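You operate a simulated robot arm through the tools that you are given. There is no shell and no other tool. Be economical: measure what you need, move in short steps, check, and stop when the job is done.

The job below is to be done with a simulated two-armed robot. You get a single attempt, and the scene is never put back.

JOB
Set the bung from the steel box warming at HIGH.
Fine: stand it on the cold plate and slide the box shut; level knob set and plate on, then press TIMER once. Set down upright: rubber bung.
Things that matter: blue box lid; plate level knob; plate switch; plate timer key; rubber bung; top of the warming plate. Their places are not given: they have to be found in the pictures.

The check looks at the end state, three seconds after you hand in, the way a careful person would. Anything else that was tipped, shoved, dropped, spilled or broken makes it a failure.

ROBOT AND FRAMES
Two 7-joint arms with four-finger grippers on one trunk that stands fixed in place. Base frame: the origin is at the foot of the trunk, x ahead of it, y to its left, z up; the work surface is at about z = 0.82. Units: m, degrees, N and s.
The left shoulder is at [0.04, 0.181, 1.179], the right one opposite. With the tool pointing down near the work surface each hand reaches from about 0.3 to 0.84 m from the base axis, measured 20 degrees to its own side. Payload 3.67 kg a hand.
The TCP of each hand is the grasp point between the finger pads, 0.028 m short of the fingertips. In the tool frame z runs along the fingers and y along their closing line. Largest opening 0.112 m; the body of the gripper starts 0.073 m behind the TCP.
Orientation is told as [roll, pitch, yaw] about the base's x, y, z axes, in that order, counted from this pose: with the fingers straight down and closing along the base's y, the tool's x points along the base's -x, its y along +y and its z along -z.

CONTROLS
- The arms move only by the tool move_arm. It takes "left_commands", "right_commands" or both (then of equal length, played together; a hand with none holds still); each is a list of rows, each an object (a shift or turn left out is 0, a gripper value left out holds the last) with "turn": the turn, a rotation vector about the base's x, y, z in degrees, a list of three; "slide": the shift along the base's x, y, z in m, a list of three; "fingers": the opening, from 0 (shut) to 1 (fully open). In form: [{"turn": [wx, wy, wz], "slide": [x, y, z], "fingers": fingers}, ...]. A call has 1 to 20 rows; each row is the pose to reach, as a shift and turn from the pose commanded when the call began. Rows are played at 5 a second. More than 0.05 m and 8.6 degrees between two rows, or a gripper value outside its range, and nothing of the call is played. Where a pose cannot be reached the arm comes as near as it can. A force on the tool above 40 N (or 10 N above the force at the start of the call, whichever is more), or a blocked arm, ends the call early, and 0.2 s more pass. Each finger halts on what it meets, pressing with about 23 N; the grip force reading is that of the motor and also rises with nothing between the fingers. The clock runs only during rows and for 0.2 s after the last one: add rows that repeat a pose to give the fingers time. The reply holds the time, the measured pose of the TCP, the force on the tool along the base axes, the opening and the grip force, in the units named above and with some noise, with the torque about the TCP (base axes, N m) and any sound that the robot's microphone picked up.
- Cameras (640 x 400 px; columns grow to the right, rows downward): "scene" is now at [0.1051, -0.0089, 1.4144]; the picture's right is [-0.26, -0.97, 0.00], its down [-0.55, 0.15, -0.82] and it looks along [0.79, -0.21, -0.57] (base axes); focal length 330 px, centre (320, 200). "left" rides on the left gripper at [0.06, 0.018, -0.104] in its tool frame; the picture's right is [-0.29, 0.96, 0.00], its down [-0.80, -0.24, -0.55] and it looks along [-0.53, -0.16, 0.83] (tool axes); focal length 234 px, centre (320, 200). "right" rides on the right gripper at [0.06, -0.018, -0.104] in its tool frame; the picture's right is [0.29, 0.96, 0.00], its down [-0.80, 0.24, -0.55] and it looks along [-0.53, 0.16, 0.83] (tool axes); focal length 234 px, centre (320, 200).
- capture(camera): a new picture of that camera. No time passes.
- raise_lower(by): slides the trunk up (or, below 0, down) by that many m; the arms and the scene camera ride with it, the base frame stays. It gives what a move gives, with no picture.
- head_to(pan, tilt): turns the head with the scene camera to pan (to the left, within 86 degrees either way) and tilt (down, from -29 to 69), counted from straight ahead of the robot. It gives what a move gives.
- measure_at(camera, pixels): there is no depth. For up to 12 entries [column, row, z] of the newest picture of that camera ("zoom" is the newest enlarged one), the place [x, y] in the base frame at which the ray of that pixel passes the height z, good to about 0.002 m, but the place of the scene camera against the robot may be out by one fixed shift of up to 0.018 m in any direction. No time passes.
- inspect(camera, box): a new picture of the part [left, top, right, bottom] of that camera's present view, enlarged. No time passes.
- job_done(): hands the job in; it is judged then, once.

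Keep the steps short. Do not move on a guess: measure, check each grasp and each placing, and mend mistakes. In all there are 80 turns and 56 pictures (those below and enlarged ones count). Leave the grippers open and the arms clear of the work at the hand-in unless told otherwise, and finish with a single line.

The tools are called after "Request:" as name(argument=value, ...) on one line, values as JSON. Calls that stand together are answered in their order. move_arm: Moves the arms, as the interface text tells. Its arguments: {"type":"object","properties":{"left_commands":{"type":"array","items":{"type":"object","properties":{"turn":{"type":"array","items":{"type":"number"}},"slide":{"type":"array","items":{"type":"number"}},"fingers":{"type":"number"}}}},"right_commands":{"type":"array","items":{"type":"object","properties":{"turn":{"type":"array","items":{"type":"number"}},"slide":{"type":"array","items":{"type":"number"}},"fingers":{"type":"number"}}}}},"required":[]} The other tools are called the same way: raise_lower (by) slides the trunk up or down; head_to (pan, tilt) turns the head that bears the scene camera; capture (camera) takes a picture; measure_at (camera, pixels) gives the place at which the rays of pixels pass given heights; inspect (camera, box) takes an enlarged picture of a part of a camera's view; job_done () hands the job in.

At the start:

```text
clock: 0.0
left_ee_pos: [0.4117, 0.1236, 1.2112]
left_tcp_rot: [0.0, 0.0, 0.1]
left_wrist_force: [0.2, -0.3, 0.1]
left_moment: [-0.01, 0.0, 0.04]
left_finger_gap: 0.112
left_grasp_force: 0.0
right_ee_pos: [0.4548, -0.297, 1.2181]
right_tcp_rot: [0.0, 0.0, -0.1]
right_wrist_force: [-1.8, 0.5, -0.3]
right_moment: [-0.03, 0.0, 0.01]
right_finger_gap: 0.1121
right_grasp_force: 0.0
trunk travel left (down, up): [-0.3, 0.214]
head pan, tilt: [-14.8, 34.7]
```

scene: 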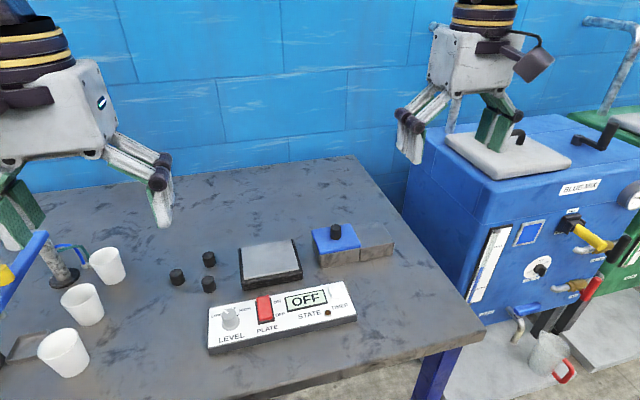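
right: 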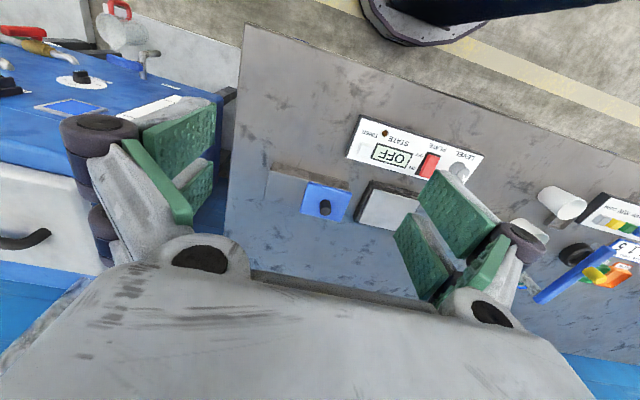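
left: 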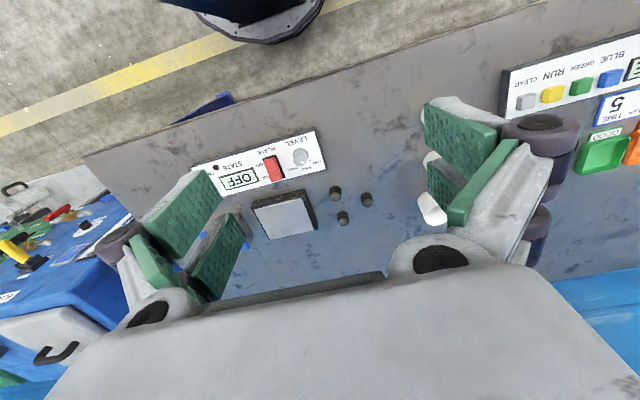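

I see the panel, the plate, and the box with a blue lid and a dark knob. I'll zoom in on them.

Request:
inspect(camera="scene", box=[200, 270, 370, 360])

Request:
inspect(camera="scene", box=[230, 210, 410, 300])

Request:
inspect(camera="right", box=[250, 100, 500, 240])

```text
3.76 times, centred on (285, 315) of scene
```

zoom: 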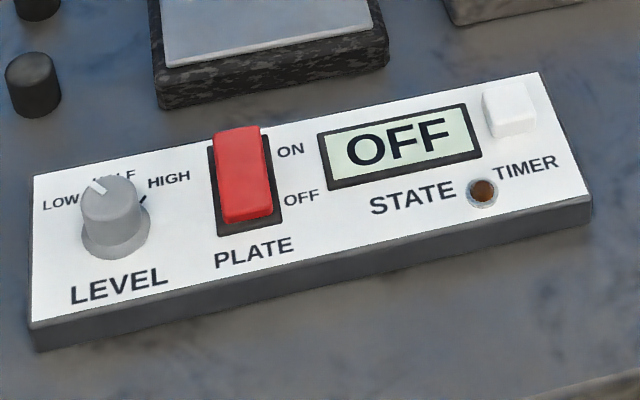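

```text
3.56 times, centred on (320, 255) of scene
```

zoom: 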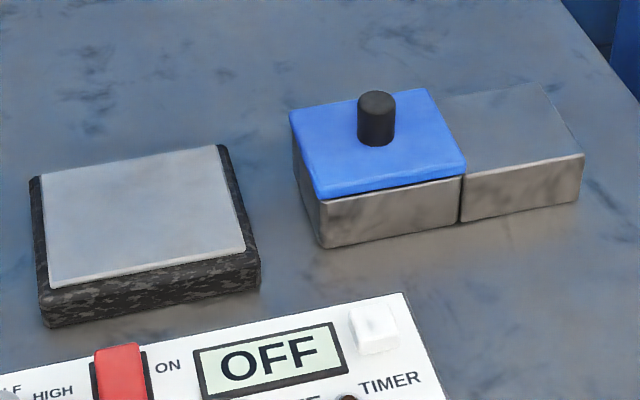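

```text
2.56 times, centred on (375, 170) of right
```

zoom: 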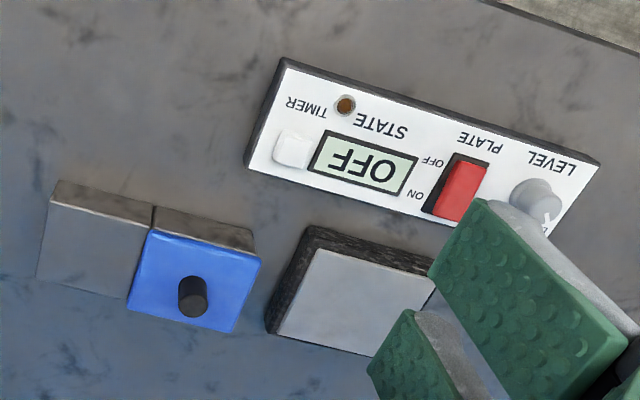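

The lid (dark knob on top) closes the box, with a grey block beside it as a runner. The three loose dark cylinders on the table look like decoys. I'll measure places through the right wrist camera, which has no fixed shift.

Request:
measure_at(camera="zoom", pixels=[[193, 283, 0.82], [193, 283, 0.9], [150, 232, 0.86], [260, 262, 0.86], [232, 332, 0.86], [128, 300, 0.86], [52, 205, 0.86], [312, 250, 0.85], [372, 355, 0.85], [293, 150, 0.85], [460, 190, 0.85], [540, 195, 0.85]])

Request:
measure_at(camera="scene", pixels=[[336, 231, 0.82], [336, 231, 0.9], [312, 230, 0.86], [319, 254, 0.86], [361, 246, 0.86], [350, 225, 0.86], [394, 240, 0.86], [333, 291, 0.85], [265, 308, 0.85], [230, 318, 0.85], [245, 287, 0.85], [302, 278, 0.85]])

```text
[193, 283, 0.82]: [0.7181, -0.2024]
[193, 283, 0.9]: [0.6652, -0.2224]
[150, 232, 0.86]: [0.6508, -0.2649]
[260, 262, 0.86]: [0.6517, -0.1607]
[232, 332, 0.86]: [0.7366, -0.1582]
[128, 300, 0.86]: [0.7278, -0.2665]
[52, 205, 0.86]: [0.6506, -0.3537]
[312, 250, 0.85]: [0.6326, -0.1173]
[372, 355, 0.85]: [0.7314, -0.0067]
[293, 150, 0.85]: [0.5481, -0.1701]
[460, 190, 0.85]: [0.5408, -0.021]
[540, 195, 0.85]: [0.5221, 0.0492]
```

```text
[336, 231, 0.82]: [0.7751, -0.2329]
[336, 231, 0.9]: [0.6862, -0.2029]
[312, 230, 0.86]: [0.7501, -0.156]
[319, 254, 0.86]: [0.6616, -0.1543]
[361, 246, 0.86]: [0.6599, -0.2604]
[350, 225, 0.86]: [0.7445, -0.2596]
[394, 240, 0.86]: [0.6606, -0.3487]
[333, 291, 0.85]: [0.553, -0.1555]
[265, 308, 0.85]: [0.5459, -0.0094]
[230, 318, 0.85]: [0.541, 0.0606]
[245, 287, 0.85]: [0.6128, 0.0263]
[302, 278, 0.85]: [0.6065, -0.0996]
```

Both cameras agree to about 1 cm. Next, the right hand moves closer for a better look at the box, plate and panel.

Request:
move_arm(right_commands=[{"slide": [0.029, 0.009, -0.034]}, {"slide": [0.058, 0.019, -0.067]}, {"slide": [0.087, 0.028, -0.1]}, {"slide": [0.116, 0.038, -0.134]}, {"slide": [0.145, 0.047, -0.168]}, {"slide": [0.145, 0.047, -0.168]}])

Request:
capture(camera="right")

```text
clock: 1.4
left_ee_pos: [0.4095, 0.1227, 1.2126]
left_tcp_rot: [0.0, 0.0, 0.1]
left_wrist_force: [-0.7, 0.2, -0.3]
left_moment: [0.01, 0.01, -0.03]
left_finger_gap: 0.112
left_grasp_force: 0.2
right_ee_pos: [0.5966, -0.2483, 1.0503]
right_tcp_rot: [0.0, -0.2, -0.1]
right_wrist_force: [-0.2, 1.0, 0.4]
right_moment: [0.0, -0.03, 0.01]
right_finger_gap: 0.1121
right_grasp_force: 0.1
trunk travel left (down, up): [-0.3, 0.214]
head pan, tilt: [-14.8, 34.7]
```

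```text
49 pictures are left
```

right: 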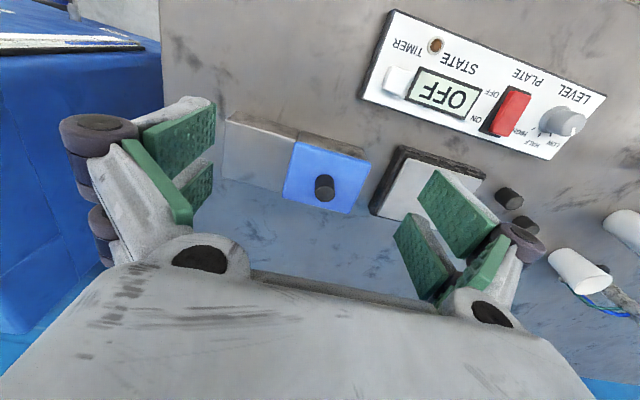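

Much clearer. I'll enlarge the box/plate and then the panel.

Request:
inspect(camera="right", box=[215, 100, 375, 220])

Request:
measure_at(camera="zoom", pixels=[[320, 200, 0.82], [320, 200, 0.9]])

Request:
inspect(camera="right", box=[350, 5, 610, 165])

```text
3.33 times, centred on (295, 160) of right
```

zoom: 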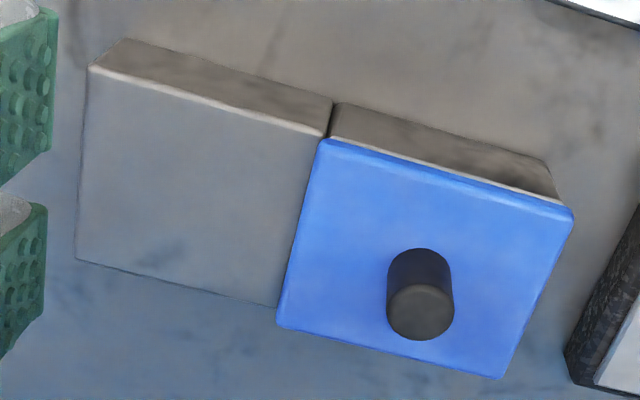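

```text
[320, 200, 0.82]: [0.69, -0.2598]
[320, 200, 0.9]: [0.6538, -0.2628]
```

```text
2.46 times, centred on (480, 85) of right
```

zoom: 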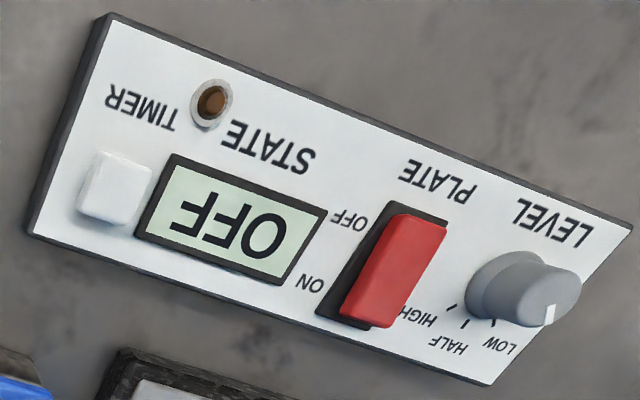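

I'll measure the box points at several heights, so I can triangulate against the earlier picture.

Request:
measure_at(camera="right", pixels=[[325, 193.6, 0.82], [325, 193.6, 0.9], [295.6, 142.6, 0.86], [370.6, 163, 0.86], [349.6, 213, 0.86], [282.4, 197.5, 0.86], [301, 131, 0.82], [363.4, 148, 0.82], [226, 119.5, 0.86], [237.4, 112, 0.82], [297.4, 141, 0.86], [237, 178, 0.86]])

Request:
measure_at(camera="zoom", pixels=[[120, 155, 0.85], [150, 170, 0.85], [80, 210, 0.85], [400, 212, 0.86], [355, 318, 0.86], [498, 318, 0.84], [555, 298, 0.87], [525, 290, 0.85], [28, 233, 0.84], [118, 15, 0.84], [632, 228, 0.84], [492, 385, 0.84]])

```text
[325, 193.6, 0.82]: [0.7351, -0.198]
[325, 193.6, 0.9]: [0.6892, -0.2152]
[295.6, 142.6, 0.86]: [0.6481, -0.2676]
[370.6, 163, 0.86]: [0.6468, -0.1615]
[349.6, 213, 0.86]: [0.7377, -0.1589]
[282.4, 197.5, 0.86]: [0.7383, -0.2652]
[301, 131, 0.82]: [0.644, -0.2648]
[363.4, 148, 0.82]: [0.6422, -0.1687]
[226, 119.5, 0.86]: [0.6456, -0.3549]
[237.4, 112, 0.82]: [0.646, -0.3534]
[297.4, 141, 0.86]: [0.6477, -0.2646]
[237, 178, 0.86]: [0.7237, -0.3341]
```

```text
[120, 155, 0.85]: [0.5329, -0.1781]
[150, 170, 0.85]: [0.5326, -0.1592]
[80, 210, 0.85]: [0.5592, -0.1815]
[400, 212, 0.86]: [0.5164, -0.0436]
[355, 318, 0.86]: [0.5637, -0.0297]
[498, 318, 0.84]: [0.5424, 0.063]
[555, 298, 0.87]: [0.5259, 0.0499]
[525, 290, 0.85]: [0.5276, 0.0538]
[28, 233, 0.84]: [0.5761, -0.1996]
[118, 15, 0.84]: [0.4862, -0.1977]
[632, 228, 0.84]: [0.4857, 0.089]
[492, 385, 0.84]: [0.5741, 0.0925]
```

Everything is aligned with the base axes. The lid spans x 0.648–0.738 and y -0.267 to -0.159. The knob is at about (0.693, -0.213) with its top near 0.893. Next I move above the knob and half close.

Request:
move_arm(right_commands=[{"slide": [0.03, 0.012, -0.02], "fingers": 0.7}, {"slide": [0.06, 0.024, -0.05], "fingers": 0.6}, {"slide": [0.095, 0.036, -0.08], "fingers": 0.55}, {"slide": [0.095, 0.036, -0.1], "fingers": 0.55}, {"slide": [0.095, 0.036, -0.1], "fingers": 0.55}])

Request:
capture(camera="right")

Request:
inspect(camera="scene", box=[250, 170, 410, 270])

```text
clock: 2.6
left_ee_pos: [0.4105, 0.1222, 1.2108]
left_tcp_rot: [0.0, 0.0, 0.1]
left_wrist_force: [-0.1, -0.5, -0.7]
left_moment: [0.0, 0.03, -0.03]
left_finger_gap: 0.112
left_grasp_force: 0.1
right_ee_pos: [0.666, -0.2333, 0.9607]
right_tcp_rot: [0.0, -0.1, 0.0]
right_wrist_force: [-0.2, -0.1, -1.0]
right_moment: [0.0, -0.01, 0.0]
right_finger_gap: 0.0614
right_grasp_force: 0.1
right hand out of reach, approached as far as the arm can: row 3, 4, 5
trunk travel left (down, up): [-0.3, 0.214]
head pan, tilt: [-14.8, 34.7]
```

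```text
46 pictures are left
```

right: 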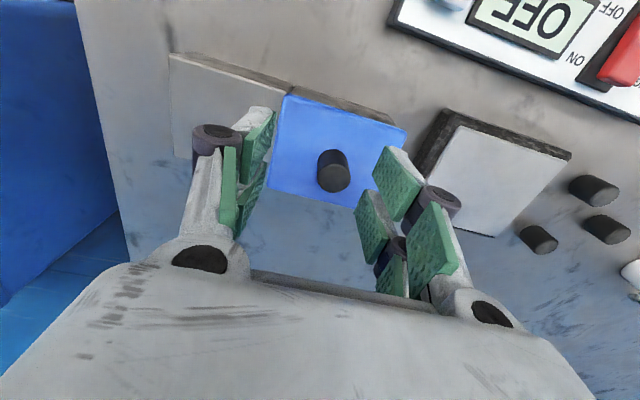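

```text
4.00 times, centred on (330, 220) of scene
```

zoom: 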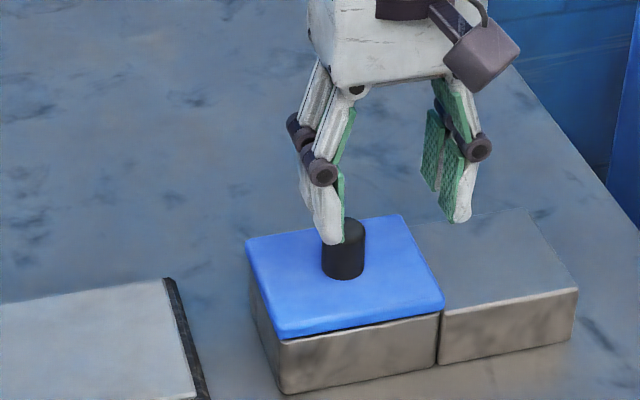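

The arm ran out of reach in this posture. I'll lift the hand and lower the trunk so the arm reaches further out.

Request:
move_arm(right_commands=[{"slide": [-0.03, 0, 0.04]}, {"slide": [-0.04, 0, 0.08]}, {"slide": [-0.04, 0, 0.12]}, {"slide": [-0.04, 0, 0.12]}])

Request:
raise_lower(by=-0.12)

```text
clock: 3.6
left_ee_pos: [0.4116, 0.123, 1.2123]
left_tcp_rot: [0.1, 0.0, 0.0]
left_wrist_force: [0.7, -0.2, 0.0]
left_moment: [0.01, 0.0, 0.01]
left_finger_gap: 0.1118
left_grasp_force: 0.0
right_ee_pos: [0.623, -0.2321, 1.0809]
right_tcp_rot: [0.0, 0.0, 0.0]
right_wrist_force: [0.5, 0.0, 0.1]
right_moment: [0.0, -0.01, 0.02]
right_finger_gap: 0.0616
right_grasp_force: 0.1
trunk travel left (down, up): [-0.3, 0.214]
head pan, tilt: [-14.8, 34.7]
```

```text
clock: 5.1
left_ee_pos: [0.4105, 0.123, 1.0934]
left_tcp_rot: [0.0, 0.1, 0.2]
left_wrist_force: [0.5, -0.4, 0.5]
left_moment: [-0.01, -0.02, -0.03]
left_finger_gap: 0.112
left_grasp_force: 0.1
right_ee_pos: [0.6234, -0.2313, 0.9622]
right_tcp_rot: [0.0, -0.1, 0.0]
right_wrist_force: [0.0, 0.8, 0.1]
right_moment: [0.0, 0.01, 0.01]
right_finger_gap: 0.0615
right_grasp_force: 0.2
trunk travel left (down, up): [-0.18, 0.334]
head pan, tilt: [-14.8, 34.7]
```

Now I try again to get above the knob.

Request:
move_arm(right_commands=[{"slide": [0.035, 0.009, 0]}, {"slide": [0.07, 0.018, 0]}, {"slide": [0.07, 0.018, -0.01]}])

Request:
capture(camera="right")

```text
clock: 5.9
left_ee_pos: [0.4109, 0.1234, 1.0926]
left_tcp_rot: [0.1, 0.0, 0.1]
left_wrist_force: [0.8, 0.3, 0.0]
left_moment: [-0.01, 0.0, 0.0]
left_finger_gap: 0.1119
left_grasp_force: 0.1
right_ee_pos: [0.6775, -0.2235, 0.9508]
right_tcp_rot: [0.1, -0.1, 0.0]
right_wrist_force: [0.0, -0.4, -0.5]
right_moment: [-0.01, -0.01, 0.0]
right_finger_gap: 0.0619
right_grasp_force: 0.1
right hand out of reach, approached as far as the arm can: row 2, 3
trunk travel left (down, up): [-0.18, 0.334]
head pan, tilt: [-14.8, 34.7]
```

```text
44 pictures are left
```

right: 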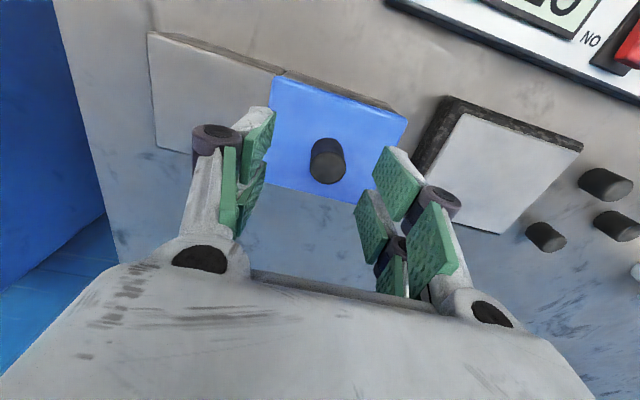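

That gained 12 mm and it still stops short. I'll lift the hand and lower the trunk further.

Request:
move_arm(right_commands=[{"slide": [-0.03, 0, 0.04]}, {"slide": [-0.04, 0, 0.08]}, {"slide": [-0.04, 0, 0.12]}, {"slide": [-0.04, 0, 0.12]}], left_commands=[{"slide": [-0.03, 0, 0.04]}, {"slide": [-0.04, 0, 0.08]}, {"slide": [-0.04, 0, 0.1]}, {"slide": [-0.04, 0, 0.1]}])

Request:
raise_lower(by=-0.12)

Request:
move_arm(right_commands=[{"slide": [0.03, 0.005, 0]}, {"slide": [0.055, 0.01, 0]}, {"slide": [0.055, 0.01, -0.01]}, {"slide": [0.055, 0.01, -0.01]}])

```text
clock: 6.9
left_ee_pos: [0.3715, 0.1223, 1.1911]
left_tcp_rot: [0.0, 0.0, 0.2]
left_wrist_force: [-0.1, 0.1, 0.2]
left_moment: [-0.01, 0.0, 0.0]
left_finger_gap: 0.1121
left_grasp_force: 0.1
right_ee_pos: [0.635, -0.2222, 1.0702]
right_tcp_rot: [0.1, 0.1, 0.0]
right_wrist_force: [0.1, -0.3, 0.8]
right_moment: [0.03, 0.0, -0.01]
right_finger_gap: 0.0616
right_grasp_force: 0.0
trunk travel left (down, up): [-0.18, 0.334]
head pan, tilt: [-14.8, 34.7]
```

```text
clock: 8.4
left_ee_pos: [0.3717, 0.1223, 1.0687]
left_tcp_rot: [0.0, 0.0, 0.1]
left_wrist_force: [-0.1, 0.1, 0.7]
left_moment: [-0.03, -0.01, -0.01]
left_finger_gap: 0.1117
left_grasp_force: 0.1
right_ee_pos: [0.635, -0.222, 0.9492]
right_tcp_rot: [0.1, -0.1, 0.0]
right_wrist_force: [0.3, -1.4, 0.2]
right_moment: [0.03, -0.02, -0.02]
right_finger_gap: 0.0619
right_grasp_force: 0.0
trunk travel left (down, up): [-0.06, 0.454]
head pan, tilt: [-14.8, 34.7]
```

```text
clock: 9.4
left_ee_pos: [0.3708, 0.1219, 1.069]
left_tcp_rot: [-0.1, 0.0, 0.0]
left_wrist_force: [0.9, -0.4, -0.2]
left_moment: [0.02, -0.02, 0.01]
left_finger_gap: 0.1118
left_grasp_force: 0.0
right_ee_pos: [0.6634, -0.2255, 0.9363]
right_tcp_rot: [0.0, -0.1, 0.0]
right_wrist_force: [0.0, 0.2, -0.2]
right_moment: [-0.01, -0.04, -0.01]
right_finger_gap: 0.0617
right_grasp_force: 0.0
right hand out of reach, approached as far as the arm can: row 1, 2, 3, 4
trunk travel left (down, up): [-0.06, 0.454]
head pan, tilt: [-14.8, 34.7]
```

The horizontal reach with the fingers straight down tops out near 0.64 m from the shoulder. Tilting the fingers outward about y keeps the closing line along y and adds reach. I'll raise the trunk 0.06 to the best height and tilt 20°.

Request:
raise_lower(by=0.06)

Request:
move_arm(right_commands=[{"turn": [0, -7, 0]}, {"turn": [0, -14, 0], "slide": [0.01, 0.005, -0.01]}, {"turn": [0, -20, 0], "slide": [0.02, 0.012, -0.03]}, {"turn": [0, -20, 0], "slide": [0.03, 0.012, -0.05]}, {"turn": [0, -20, 0], "slide": [0.03, 0.012, -0.05]}])

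Request:
capture(camera="right")

```text
clock: 10.4
left_ee_pos: [0.3721, 0.1233, 1.1303]
left_tcp_rot: [-0.1, -0.1, 0.1]
left_wrist_force: [0.0, 0.6, -1.2]
left_moment: [-0.03, 0.03, -0.01]
left_finger_gap: 0.1122
left_grasp_force: 0.1
right_ee_pos: [0.6638, -0.2265, 0.9946]
right_tcp_rot: [0.1, 0.0, -0.1]
right_wrist_force: [0.1, -0.1, 0.1]
right_moment: [0.03, 0.07, 0.01]
right_finger_gap: 0.0617
right_grasp_force: 0.0
trunk travel left (down, up): [-0.12, 0.394]
head pan, tilt: [-14.8, 34.7]
```

```text
clock: 11.6
left_ee_pos: [0.3714, 0.1224, 1.1294]
left_tcp_rot: [0.0, 0.0, 0.1]
left_wrist_force: [-0.3, -0.1, -0.7]
left_moment: [-0.01, 0.01, 0.0]
left_finger_gap: 0.1119
left_grasp_force: 0.0
right_ee_pos: [0.6923, -0.2152, 0.9463]
right_tcp_rot: [0.0, -20.2, 0.0]
right_wrist_force: [-0.3, 0.0, 0.1]
right_moment: [-0.02, 0.0, -0.01]
right_finger_gap: 0.0617
right_grasp_force: 0.1
trunk travel left (down, up): [-0.12, 0.394]
head pan, tilt: [-14.8, 34.7]
```

```text
43 pictures are left
```

right: 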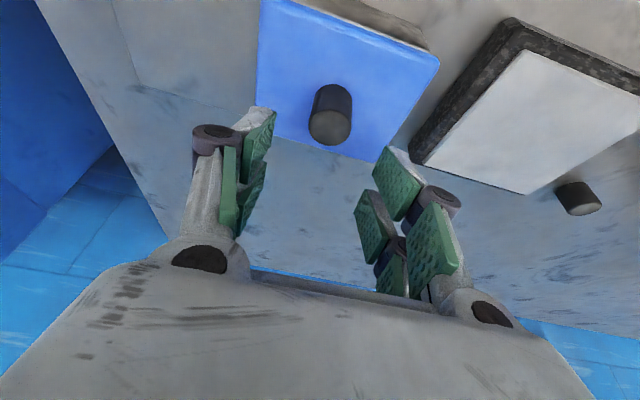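

Tilted, it reaches. I'll check the knob and lid positions from here.

Request:
measure_at(camera="right", pixels=[[330, 128, 0.893], [330, 128, 0.9], [313, 98, 0.868], [351, 103, 0.868], [439, 57, 0.868], [402, 166, 0.868], [258, 132, 0.868], [525, 50, 0.85], [527, 194, 0.85], [640, 97, 0.85]])

```text
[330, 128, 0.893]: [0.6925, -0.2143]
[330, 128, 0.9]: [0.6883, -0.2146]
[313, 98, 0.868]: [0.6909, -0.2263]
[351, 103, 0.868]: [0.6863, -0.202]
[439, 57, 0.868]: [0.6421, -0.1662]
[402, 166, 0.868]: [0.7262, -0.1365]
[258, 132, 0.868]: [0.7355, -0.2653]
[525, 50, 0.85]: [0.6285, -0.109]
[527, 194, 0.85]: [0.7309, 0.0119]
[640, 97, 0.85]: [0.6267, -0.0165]
```

The knob is at (0.6925, -0.2143). I lower around it with the tips centred on the knob, then close.

Request:
move_arm(right_commands=[{"slide": [-0.007, 0, -0.02]}, {"slide": [-0.007, 0, -0.035]}, {"slide": [-0.007, 0, -0.042]}, {"slide": [-0.007, 0, -0.042]}])

Request:
inspect(camera="scene", box=[250, 100, 450, 225])

```text
clock: 12.6
left_ee_pos: [0.3692, 0.1233, 1.1314]
left_tcp_rot: [0.0, -0.1, 0.1]
left_wrist_force: [0.1, -0.2, 0.5]
left_moment: [-0.01, -0.03, 0.02]
left_finger_gap: 0.112
left_grasp_force: 0.1
right_ee_pos: [0.6852, -0.2137, 0.9096]
right_tcp_rot: [0.1, -20.7, 0.0]
right_wrist_force: [6.6, -2.4, 27.0]
right_moment: [-0.56, 0.13, 0.03]
right_finger_gap: 0.0634
right_grasp_force: 1.0
trunk travel left (down, up): [-0.12, 0.394]
head pan, tilt: [-14.8, 34.7]
```

```text
3.20 times, centred on (350, 162) of scene
```

zoom: 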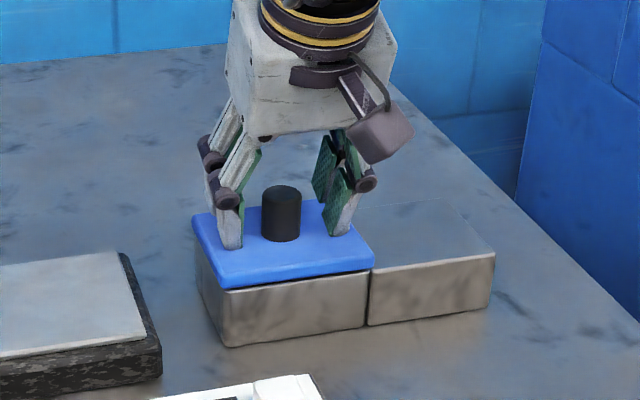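

The tips touch the lid (27 N at z 0.91), so the lid top is near 0.88. I back off 1 cm, then close.

Request:
move_arm(right_commands=[{"slide": [0, 0, 0.011]}, {"slide": [0, 0, 0.011]}])

Request:
move_arm(right_commands=[{"fingers": 0.3}, {"fingers": 0.15}, {"fingers": 0.15}, {"fingers": 0.15}])

Request:
capture(camera="right")

```text
clock: 13.2
left_ee_pos: [0.372, 0.1219, 1.1307]
left_tcp_rot: [0.0, -0.1, 0.1]
left_wrist_force: [0.3, -0.3, -1.1]
left_moment: [-0.01, -0.02, -0.02]
left_finger_gap: 0.1119
left_grasp_force: 0.1
right_ee_pos: [0.6846, -0.2158, 0.9132]
right_tcp_rot: [-0.1, -20.0, 0.1]
right_wrist_force: [-0.2, 0.6, -0.1]
right_moment: [-0.02, 0.01, 0.01]
right_finger_gap: 0.0616
right_grasp_force: 0.1
trunk travel left (down, up): [-0.12, 0.394]
head pan, tilt: [-14.8, 34.7]
```

```text
clock: 14.2
left_ee_pos: [0.3713, 0.1222, 1.1302]
left_tcp_rot: [0.0, 0.0, 0.1]
left_wrist_force: [0.4, 0.3, 0.4]
left_moment: [0.0, 0.0, 0.0]
left_finger_gap: 0.1121
left_grasp_force: 0.0
right_ee_pos: [0.6855, -0.2151, 0.9139]
right_tcp_rot: [0.0, -20.0, 0.0]
right_wrist_force: [-1.5, -1.1, -2.1]
right_moment: [-0.04, 0.07, 0.0]
right_finger_gap: 0.0256
right_grasp_force: 45.2
trunk travel left (down, up): [-0.12, 0.394]
head pan, tilt: [-14.8, 34.7]
```

```text
41 pictures are left
```

right: 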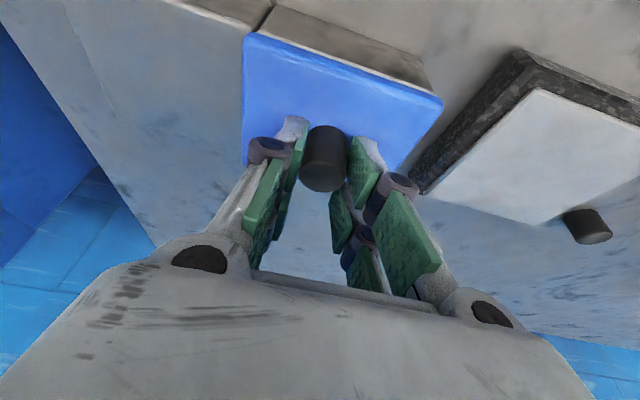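

I have the knob (25.6 mm, firm). I'll slide it 3 cm toward the block and watch the force.

Request:
move_arm(right_commands=[{"slide": [0, -0.01, 0]}, {"slide": [0, -0.02, 0]}, {"slide": [0, -0.03, 0]}])

Request:
capture(camera="right")

```text
clock: 15.0
left_ee_pos: [0.3725, 0.1225, 1.1296]
left_tcp_rot: [0.0, 0.0, 0.1]
left_wrist_force: [-0.1, -0.6, -0.4]
left_moment: [-0.01, -0.01, -0.03]
left_finger_gap: 0.112
left_grasp_force: 0.0
right_ee_pos: [0.6848, -0.2447, 0.9145]
right_tcp_rot: [0.0, -19.9, -0.1]
right_wrist_force: [-4.5, 0.1, -9.9]
right_moment: [0.0, -0.55, 0.15]
right_finger_gap: 0.0255
right_grasp_force: 44.8
trunk travel left (down, up): [-0.12, 0.394]
head pan, tilt: [-14.8, 34.7]
```

```text
40 pictures are left
```

right: 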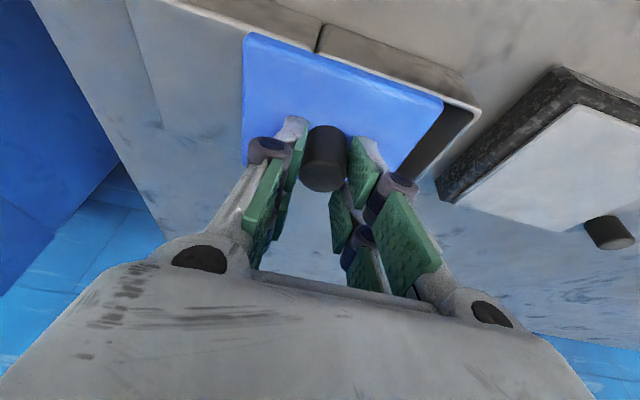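

The lid slides and the box is opening. I continue to 9 cm in total.

Request:
move_arm(right_commands=[{"slide": [0, -0.015, -0.001]}, {"slide": [0, -0.03, -0.001]}, {"slide": [0, -0.045, -0.001]}, {"slide": [0, -0.06, -0.001]}, {"slide": [0, -0.06, -0.001]}])

Request:
capture(camera="right")

Request:
inspect(camera="scene", box=[250, 100, 450, 225])

```text
clock: 16.2
left_ee_pos: [0.3714, 0.1232, 1.1295]
left_tcp_rot: [0.1, 0.0, 0.2]
left_wrist_force: [0.3, 0.0, 0.2]
left_moment: [0.01, 0.03, 0.01]
left_finger_gap: 0.1121
left_grasp_force: 0.0
right_ee_pos: [0.685, -0.305, 0.9134]
right_tcp_rot: [0.1, -20.1, -0.1]
right_wrist_force: [-4.1, 2.4, -2.3]
right_moment: [0.1, -0.11, -0.09]
right_finger_gap: 0.0256
right_grasp_force: 45.1
trunk travel left (down, up): [-0.12, 0.394]
head pan, tilt: [-14.8, 34.7]
```

```text
39 pictures are left
```

right: 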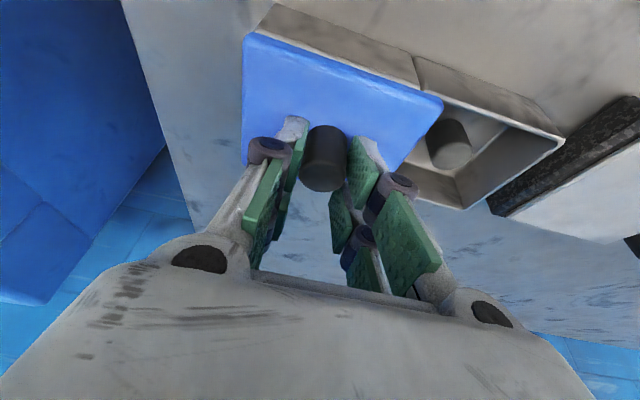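

```text
3.20 times, centred on (350, 162) of scene
```

zoom: 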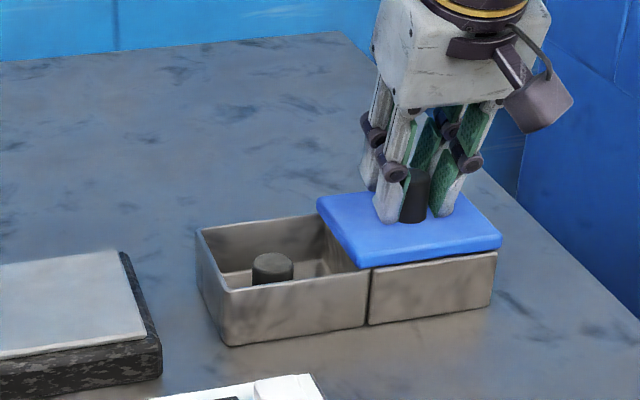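

The bung sits inside, near the lid edge. I slide the lid another 1 cm for finger room.

Request:
move_arm(right_commands=[{"slide": [0, -0.005, 0]}, {"slide": [0, -0.01, 0]}, {"slide": [0, -0.01, 0]}])

Request:
inspect(camera="right", box=[230, 0, 600, 230])

```text
clock: 16.9
left_ee_pos: [0.3734, 0.1217, 1.1288]
left_tcp_rot: [0.0, 0.1, -0.1]
left_wrist_force: [0.3, -0.1, 0.0]
left_moment: [0.04, -0.03, -0.01]
left_finger_gap: 0.1119
left_grasp_force: 0.0
right_ee_pos: [0.6855, -0.3055, 0.9144]
right_tcp_rot: [0.9, -20.1, 0.5]
right_wrist_force: [7.2, 29.1, -1.1]
right_moment: [0.9, 0.34, -0.03]
right_finger_gap: 0.0254
right_grasp_force: 45.2
trunk travel left (down, up): [-0.12, 0.394]
head pan, tilt: [-14.8, 34.7]
stopped in row 3 (right hand): the force on the tool passed its limit at 42 N (the readings are from after the stop); the commanded pose is now the measured one
```

```text
1.73 times, centred on (415, 115) of right
```

zoom: 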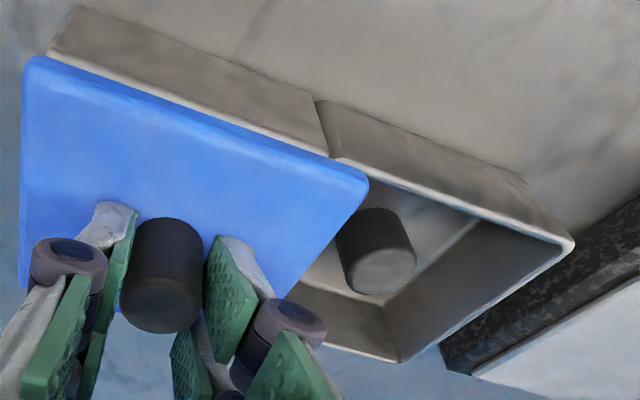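

The lid hit its stop at 9 cm of travel, so it is fully open. I release and rise straight up, then measure the bung.

Request:
move_arm(right_commands=[{"slide": [0, 0.002, 0], "fingers": 0.23}, {"slide": [0, 0.002, 0], "fingers": 0.4}, {"slide": [0, 0.002, 0], "fingers": 0.4}, {"slide": [0, 0.002, 0.03]}, {"slide": [0, 0.002, 0.06]}, {"slide": [0, 0.045, 0.06]}, {"slide": [-0.01, 0.09, 0.06]}, {"slide": [-0.01, 0.09, 0.06]}])

Request:
capture(camera="right")

```text
clock: 18.7
left_ee_pos: [0.3724, 0.1221, 1.1297]
left_tcp_rot: [0.0, -0.1, -0.1]
left_wrist_force: [-0.1, -0.4, 0.6]
left_moment: [-0.01, 0.02, -0.04]
left_finger_gap: 0.1119
left_grasp_force: 0.0
right_ee_pos: [0.6726, -0.2213, 0.9728]
right_tcp_rot: [0.4, -20.1, 0.1]
right_wrist_force: [0.0, -0.5, 0.3]
right_moment: [0.0, -0.02, 0.01]
right_finger_gap: 0.0449
right_grasp_force: 0.0
trunk travel left (down, up): [-0.12, 0.394]
head pan, tilt: [-14.8, 34.7]
```

```text
36 pictures are left
```

right: 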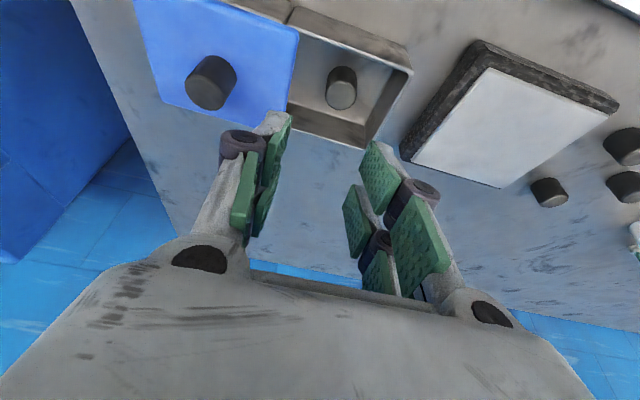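

I'll enlarge the bung and the plate.

Request:
inspect(camera="right", box=[280, 0, 420, 150])

Request:
measure_at(camera="right", pixels=[[341, 95, 0.84], [341, 95, 0.85], [341, 95, 0.86], [343, 68, 0.823], [327, 93, 0.85], [356, 97, 0.85], [408, 72, 0.87], [377, 148, 0.87], [489, 68, 0.85], [610, 115, 0.85], [500, 187, 0.85], [411, 157, 0.85]])

Request:
inspect(camera="scene", box=[210, 120, 410, 245])

```text
2.67 times, centred on (350, 75) of right
```

zoom: 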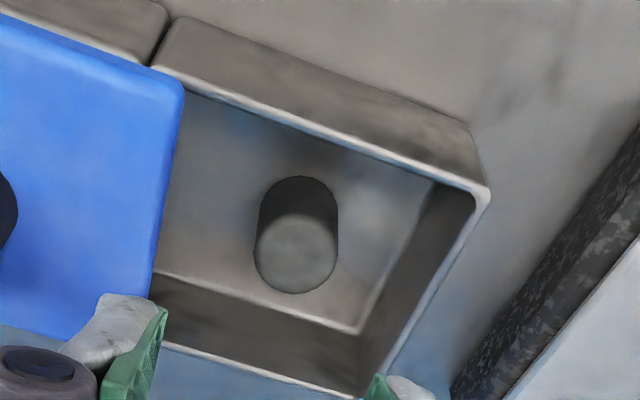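

```text
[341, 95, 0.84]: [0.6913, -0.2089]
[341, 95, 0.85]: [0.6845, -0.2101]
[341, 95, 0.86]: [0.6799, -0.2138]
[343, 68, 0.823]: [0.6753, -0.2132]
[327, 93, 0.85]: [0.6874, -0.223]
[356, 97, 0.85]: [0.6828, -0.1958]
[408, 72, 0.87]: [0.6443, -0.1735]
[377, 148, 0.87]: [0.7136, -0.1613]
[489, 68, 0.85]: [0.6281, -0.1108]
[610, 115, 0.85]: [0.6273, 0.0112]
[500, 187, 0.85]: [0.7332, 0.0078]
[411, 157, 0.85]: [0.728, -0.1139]
```

```text
3.20 times, centred on (310, 182) of scene
```

zoom: 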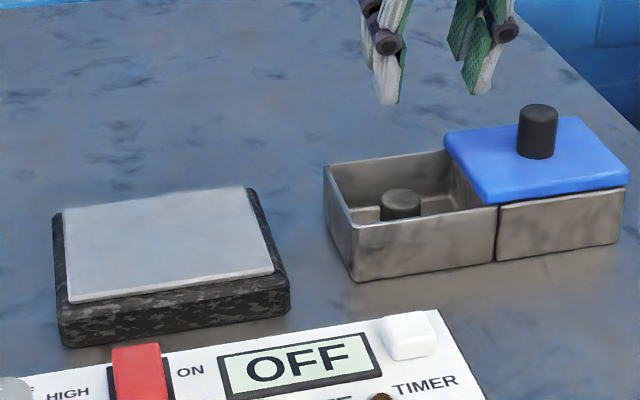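

Request:
measure_at(camera="right", pixels=[[341.8, 82, 0.822], [341.8, 82, 0.826], [341, 95.5, 0.84], [341, 95.5, 0.845], [341, 95.5, 0.85], [341, 95.5, 0.855]])

```text
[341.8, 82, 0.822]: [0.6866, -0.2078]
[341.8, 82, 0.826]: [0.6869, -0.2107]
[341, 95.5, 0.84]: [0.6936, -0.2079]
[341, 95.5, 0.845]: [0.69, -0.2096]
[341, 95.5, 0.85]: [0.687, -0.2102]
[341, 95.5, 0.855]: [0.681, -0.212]
```

Request:
measure_at(camera="right", pixels=[[298, 33, 0.88], [286, 100, 0.88], [395, 75, 0.87], [400, 78, 0.87], [385, 120, 0.87], [341, 95.5, 0.848], [327, 93, 0.848], [356, 97, 0.848]])

Request:
inspect(camera="right", box=[200, 90, 460, 250])

```text
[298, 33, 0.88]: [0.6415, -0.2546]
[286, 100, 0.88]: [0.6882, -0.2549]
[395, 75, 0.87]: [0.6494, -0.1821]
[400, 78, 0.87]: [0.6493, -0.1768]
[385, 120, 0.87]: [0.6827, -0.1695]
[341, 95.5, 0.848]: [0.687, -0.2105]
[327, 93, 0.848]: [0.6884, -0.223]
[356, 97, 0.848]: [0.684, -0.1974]
```

```text
2.46 times, centred on (330, 170) of right
```

zoom: 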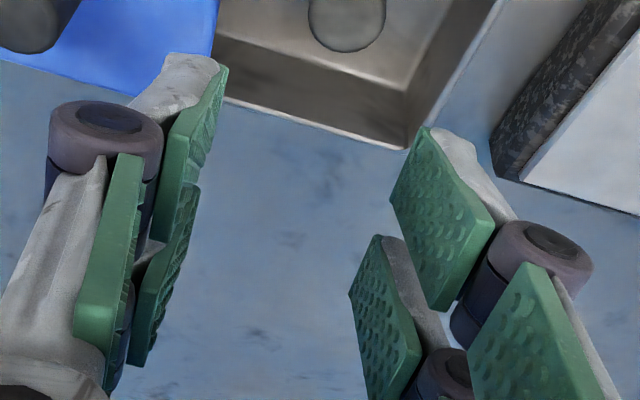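

Lid edge at y≈-0.255, inner wall at ≈-0.172, bung at (0.688, -0.210) with its top at about 0.848. I set the opening to 36 mm, realign and re-read the pose.

Request:
move_arm(right_commands=[{"slide": [0.006, 0.008, -0.02], "turn": [-0.4, 0, 0], "fingers": 0.32}, {"slide": [0.006, 0.008, -0.03], "turn": [-0.4, 0, 0], "fingers": 0.32}, {"slide": [0.006, 0.008, -0.03], "turn": [-0.4, 0, 0], "fingers": 0.32}])

Request:
capture(camera="right")

Request:
inspect(camera="scene", box=[290, 100, 410, 220])

```text
clock: 19.5
left_ee_pos: [0.3728, 0.1212, 1.1301]
left_tcp_rot: [0.0, 0.0, -0.1]
left_wrist_force: [-0.1, 1.3, -1.0]
left_moment: [0.0, -0.01, -0.03]
left_finger_gap: 0.1123
left_grasp_force: 0.0
right_ee_pos: [0.6793, -0.2124, 0.9436]
right_tcp_rot: [0.0, -20.0, 0.3]
right_wrist_force: [-0.3, 0.8, -0.4]
right_moment: [0.02, 0.01, -0.02]
right_finger_gap: 0.036
right_grasp_force: 0.2
trunk travel left (down, up): [-0.12, 0.394]
head pan, tilt: [-14.8, 34.7]
```

```text
32 pictures are left
```

right: 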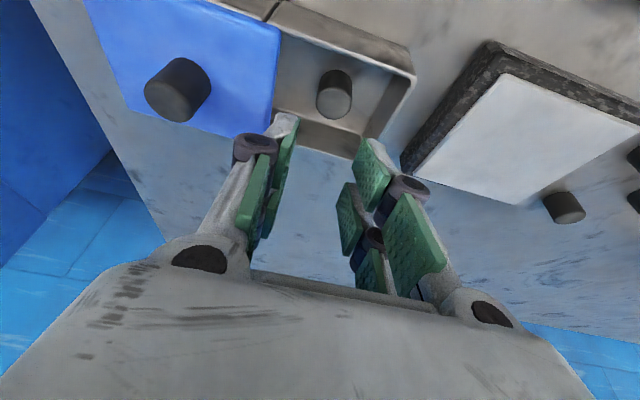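

```text
3.33 times, centred on (350, 160) of scene
```

zoom: 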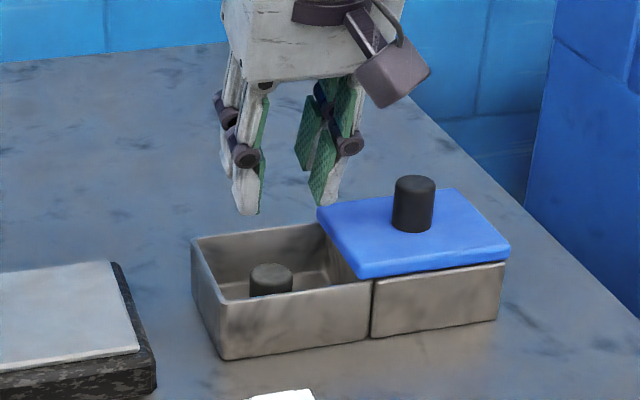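

Request:
measure_at(camera="right", pixels=[[334, 101, 0.848], [318, 97, 0.848], [351, 102, 0.848], [273, 90, 0.88], [374, 130, 0.87], [183, 100, 0.905]])

```text
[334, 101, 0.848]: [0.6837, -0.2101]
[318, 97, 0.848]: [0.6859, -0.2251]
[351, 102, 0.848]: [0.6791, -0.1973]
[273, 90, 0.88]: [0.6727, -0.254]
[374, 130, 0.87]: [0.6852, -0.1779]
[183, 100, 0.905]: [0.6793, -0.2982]
```

Well aligned. I descend in steps to about z=0.864, watching the force.

Request:
move_arm(right_commands=[{"slide": [0, 0.001, -0.03]}, {"slide": [0, 0.001, -0.05]}, {"slide": [0, 0.001, -0.06]}, {"slide": [0, 0.001, -0.07]}, {"slide": [0, 0.001, -0.07]}])

Request:
inspect(camera="scene", box=[290, 100, 410, 220])

Request:
inspect(camera="right", box=[200, 20, 460, 220])

```text
clock: 20.7
left_ee_pos: [0.372, 0.1222, 1.13]
left_tcp_rot: [-0.1, 0.0, 0.0]
left_wrist_force: [0.5, -0.8, -0.3]
left_moment: [-0.02, 0.0, -0.04]
left_finger_gap: 0.112
left_grasp_force: 0.1
right_ee_pos: [0.6795, -0.2126, 0.8726]
right_tcp_rot: [-0.1, -19.9, 0.3]
right_wrist_force: [0.5, -0.4, -0.2]
right_moment: [0.03, 0.02, 0.06]
right_finger_gap: 0.0358
right_grasp_force: 0.2
trunk travel left (down, up): [-0.12, 0.394]
head pan, tilt: [-14.8, 34.7]
```

```text
3.33 times, centred on (350, 160) of scene
```

zoom: 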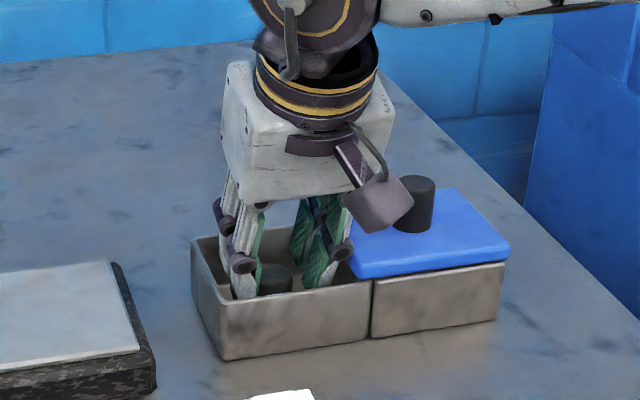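

```text
2.00 times, centred on (330, 120) of right
```

zoom: 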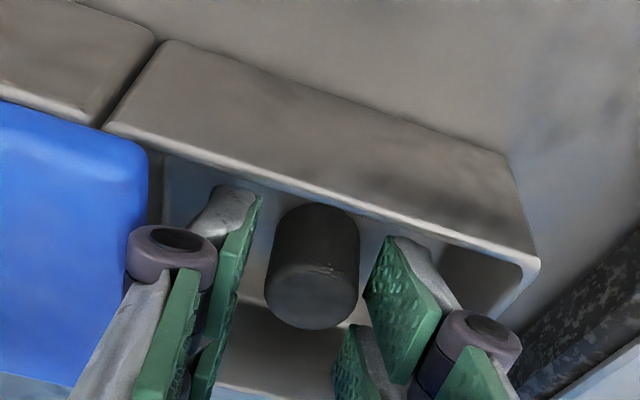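

The fingers straddle the bung with no contact. I go 8 mm lower, then close.

Request:
move_arm(right_commands=[{"slide": [0, 0.001, -0.004]}, {"slide": [0, 0.001, -0.008]}, {"slide": [0, 0.001, -0.008]}])

Request:
move_arm(right_commands=[{"fingers": 0.25}, {"fingers": 0.15}, {"fingers": 0.15}, {"fingers": 0.15}])

```text
clock: 21.5
left_ee_pos: [0.3736, 0.1213, 1.1296]
left_tcp_rot: [0.0, 0.0, 0.0]
left_wrist_force: [0.3, 0.6, 0.6]
left_moment: [0.02, 0.0, 0.0]
left_finger_gap: 0.1121
left_grasp_force: 0.1
right_ee_pos: [0.6797, -0.2112, 0.8655]
right_tcp_rot: [-0.1, -20.2, 0.3]
right_wrist_force: [-1.1, 0.1, -0.2]
right_moment: [0.0, -0.02, -0.01]
right_finger_gap: 0.036
right_grasp_force: 0.0
trunk travel left (down, up): [-0.12, 0.394]
head pan, tilt: [-14.8, 34.7]
```

```text
clock: 22.5
left_ee_pos: [0.3722, 0.1217, 1.1313]
left_tcp_rot: [-0.1, 0.0, 0.0]
left_wrist_force: [-0.4, 1.0, -0.1]
left_moment: [-0.01, 0.02, 0.0]
left_finger_gap: 0.112
left_grasp_force: 0.1
right_ee_pos: [0.6802, -0.2122, 0.8649]
right_tcp_rot: [0.0, -20.0, 0.3]
right_wrist_force: [-0.3, 0.8, 0.3]
right_moment: [0.03, -0.02, 0.01]
right_finger_gap: 0.0262
right_grasp_force: 23.2
trunk travel left (down, up): [-0.12, 0.394]
head pan, tilt: [-14.8, 34.7]
```

The bung is gripped at 26.2 mm. I lift it clear of the walls and check.

Request:
move_arm(right_commands=[{"slide": [0, 0, 0.02]}, {"slide": [0, 0, 0.05]}, {"slide": [0, 0, 0.085]}, {"slide": [0, 0, 0.085]}])

Request:
capture(camera="right")

Request:
inspect(camera="scene", box=[210, 100, 410, 225])

```text
clock: 23.5
left_ee_pos: [0.3726, 0.1212, 1.1308]
left_tcp_rot: [0.0, 0.1, -0.1]
left_wrist_force: [0.5, 0.8, -0.3]
left_moment: [0.0, 0.02, -0.02]
left_finger_gap: 0.1121
left_grasp_force: 0.0
right_ee_pos: [0.6802, -0.2096, 0.9489]
right_tcp_rot: [-0.1, -20.0, 0.3]
right_wrist_force: [0.2, 1.2, -0.5]
right_moment: [0.02, -0.01, 0.0]
right_finger_gap: 0.0262
right_grasp_force: 23.4
trunk travel left (down, up): [-0.12, 0.394]
head pan, tilt: [-14.8, 34.7]
```

```text
28 pictures are left
```

right: 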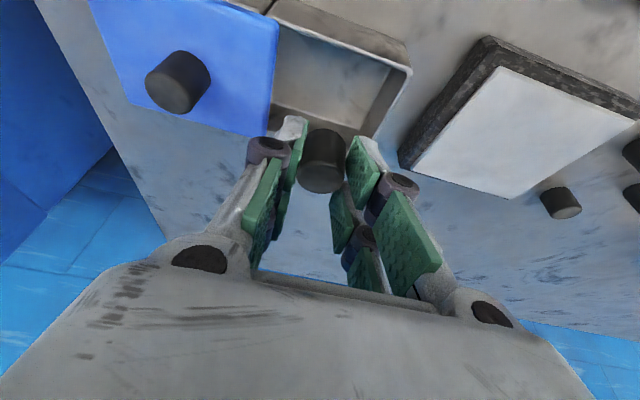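

```text
3.20 times, centred on (310, 162) of scene
```

zoom: 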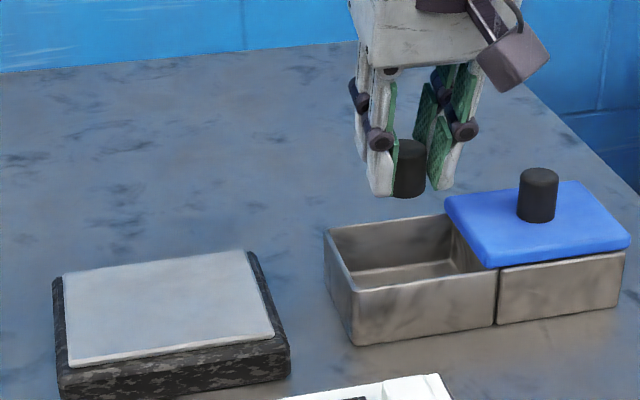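

Held upright and clear of the box. The plate centre is about (0.679, -0.052), so I move over it.

Request:
move_arm(right_commands=[{"slide": [-0.002, 0.04, 0]}, {"slide": [-0.004, 0.08, 0]}, {"slide": [-0.006, 0.12, 0]}, {"slide": [-0.008, 0.158, 0]}, {"slide": [-0.008, 0.158, -0.025]}, {"slide": [-0.008, 0.158, -0.045]}, {"slide": [-0.008, 0.158, -0.045]}])

Request:
capture(camera="right")

Request:
inspect(camera="scene", box=[210, 120, 350, 220])

```text
clock: 25.1
left_ee_pos: [0.3721, 0.1214, 1.1301]
left_tcp_rot: [0.1, 0.1, 0.0]
left_wrist_force: [0.0, 0.3, 0.5]
left_moment: [-0.02, -0.01, -0.05]
left_finger_gap: 0.1121
left_grasp_force: 0.1
right_ee_pos: [0.6412, -0.0999, 0.9094]
right_tcp_rot: [0.0, -20.1, 0.3]
right_wrist_force: [-0.5, -0.2, -0.8]
right_moment: [0.05, 0.0, 0.01]
right_finger_gap: 0.0263
right_grasp_force: 22.8
right hand out of reach, approached as far as the arm can: row 3, 4, 5, 6, 7
trunk travel left (down, up): [-0.12, 0.394]
head pan, tilt: [-14.8, 34.7]
```

```text
26 pictures are left
```

right: 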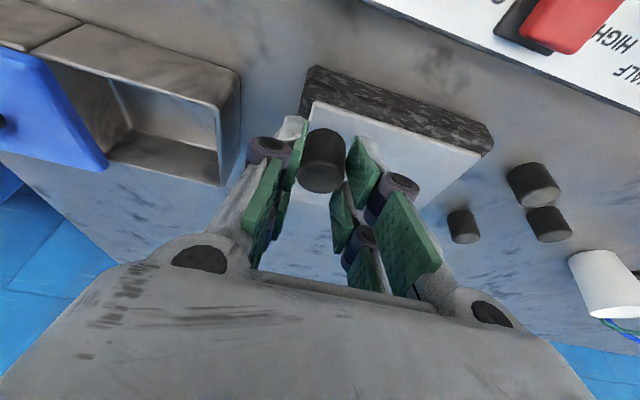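

```text
4.00 times, centred on (280, 170) of scene
```

zoom: 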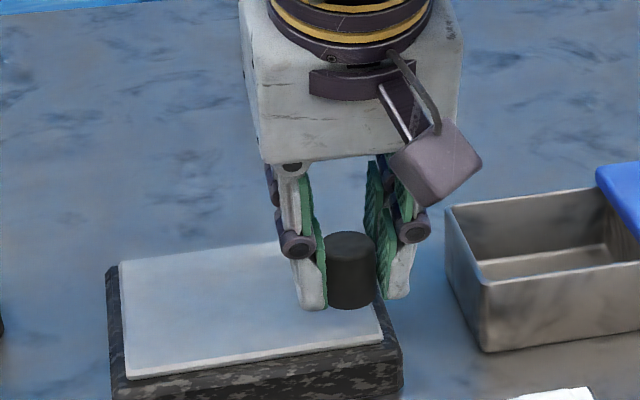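

The reach stops at (0.641, -0.100) with the bung held above the plate's corner. Turning the hand 20° about the vertical toward the arm's line should help, and it keeps the bung upright.

Request:
move_arm(right_commands=[{"turn": [0, 0, 7], "slide": [0, 0, 0.01]}, {"turn": [0, 0, 14], "slide": [0, 0, 0.02]}, {"turn": [0, 0, 21], "slide": [0, 0.01, 0.02]}, {"turn": [0, 0, 21], "slide": [0.01, 0.025, 0.02]}, {"turn": [0, 0, 21], "slide": [0.02, 0.04, 0.02]}, {"turn": [0, 0, 21], "slide": [0.03, 0.046, 0.02]}, {"turn": [0, 0, 21], "slide": [0.03, 0.046, 0.02]}])

```text
clock: 26.7
left_ee_pos: [0.3719, 0.1216, 1.1305]
left_tcp_rot: [0.1, 0.0, 0.0]
left_wrist_force: [-0.9, 0.4, 0.4]
left_moment: [0.04, -0.01, -0.02]
left_finger_gap: 0.1117
left_grasp_force: 0.0
right_ee_pos: [0.6467, -0.0794, 0.9251]
right_tcp_rot: [0.0, -20.1, 21.3]
right_wrist_force: [-0.2, -0.8, 0.5]
right_moment: [0.02, -0.02, -0.04]
right_finger_gap: 0.0262
right_grasp_force: 23.1
right hand out of reach, approached as far as the arm can: row 4, 5, 6, 7
trunk travel left (down, up): [-0.12, 0.394]
head pan, tilt: [-14.8, 34.7]
```

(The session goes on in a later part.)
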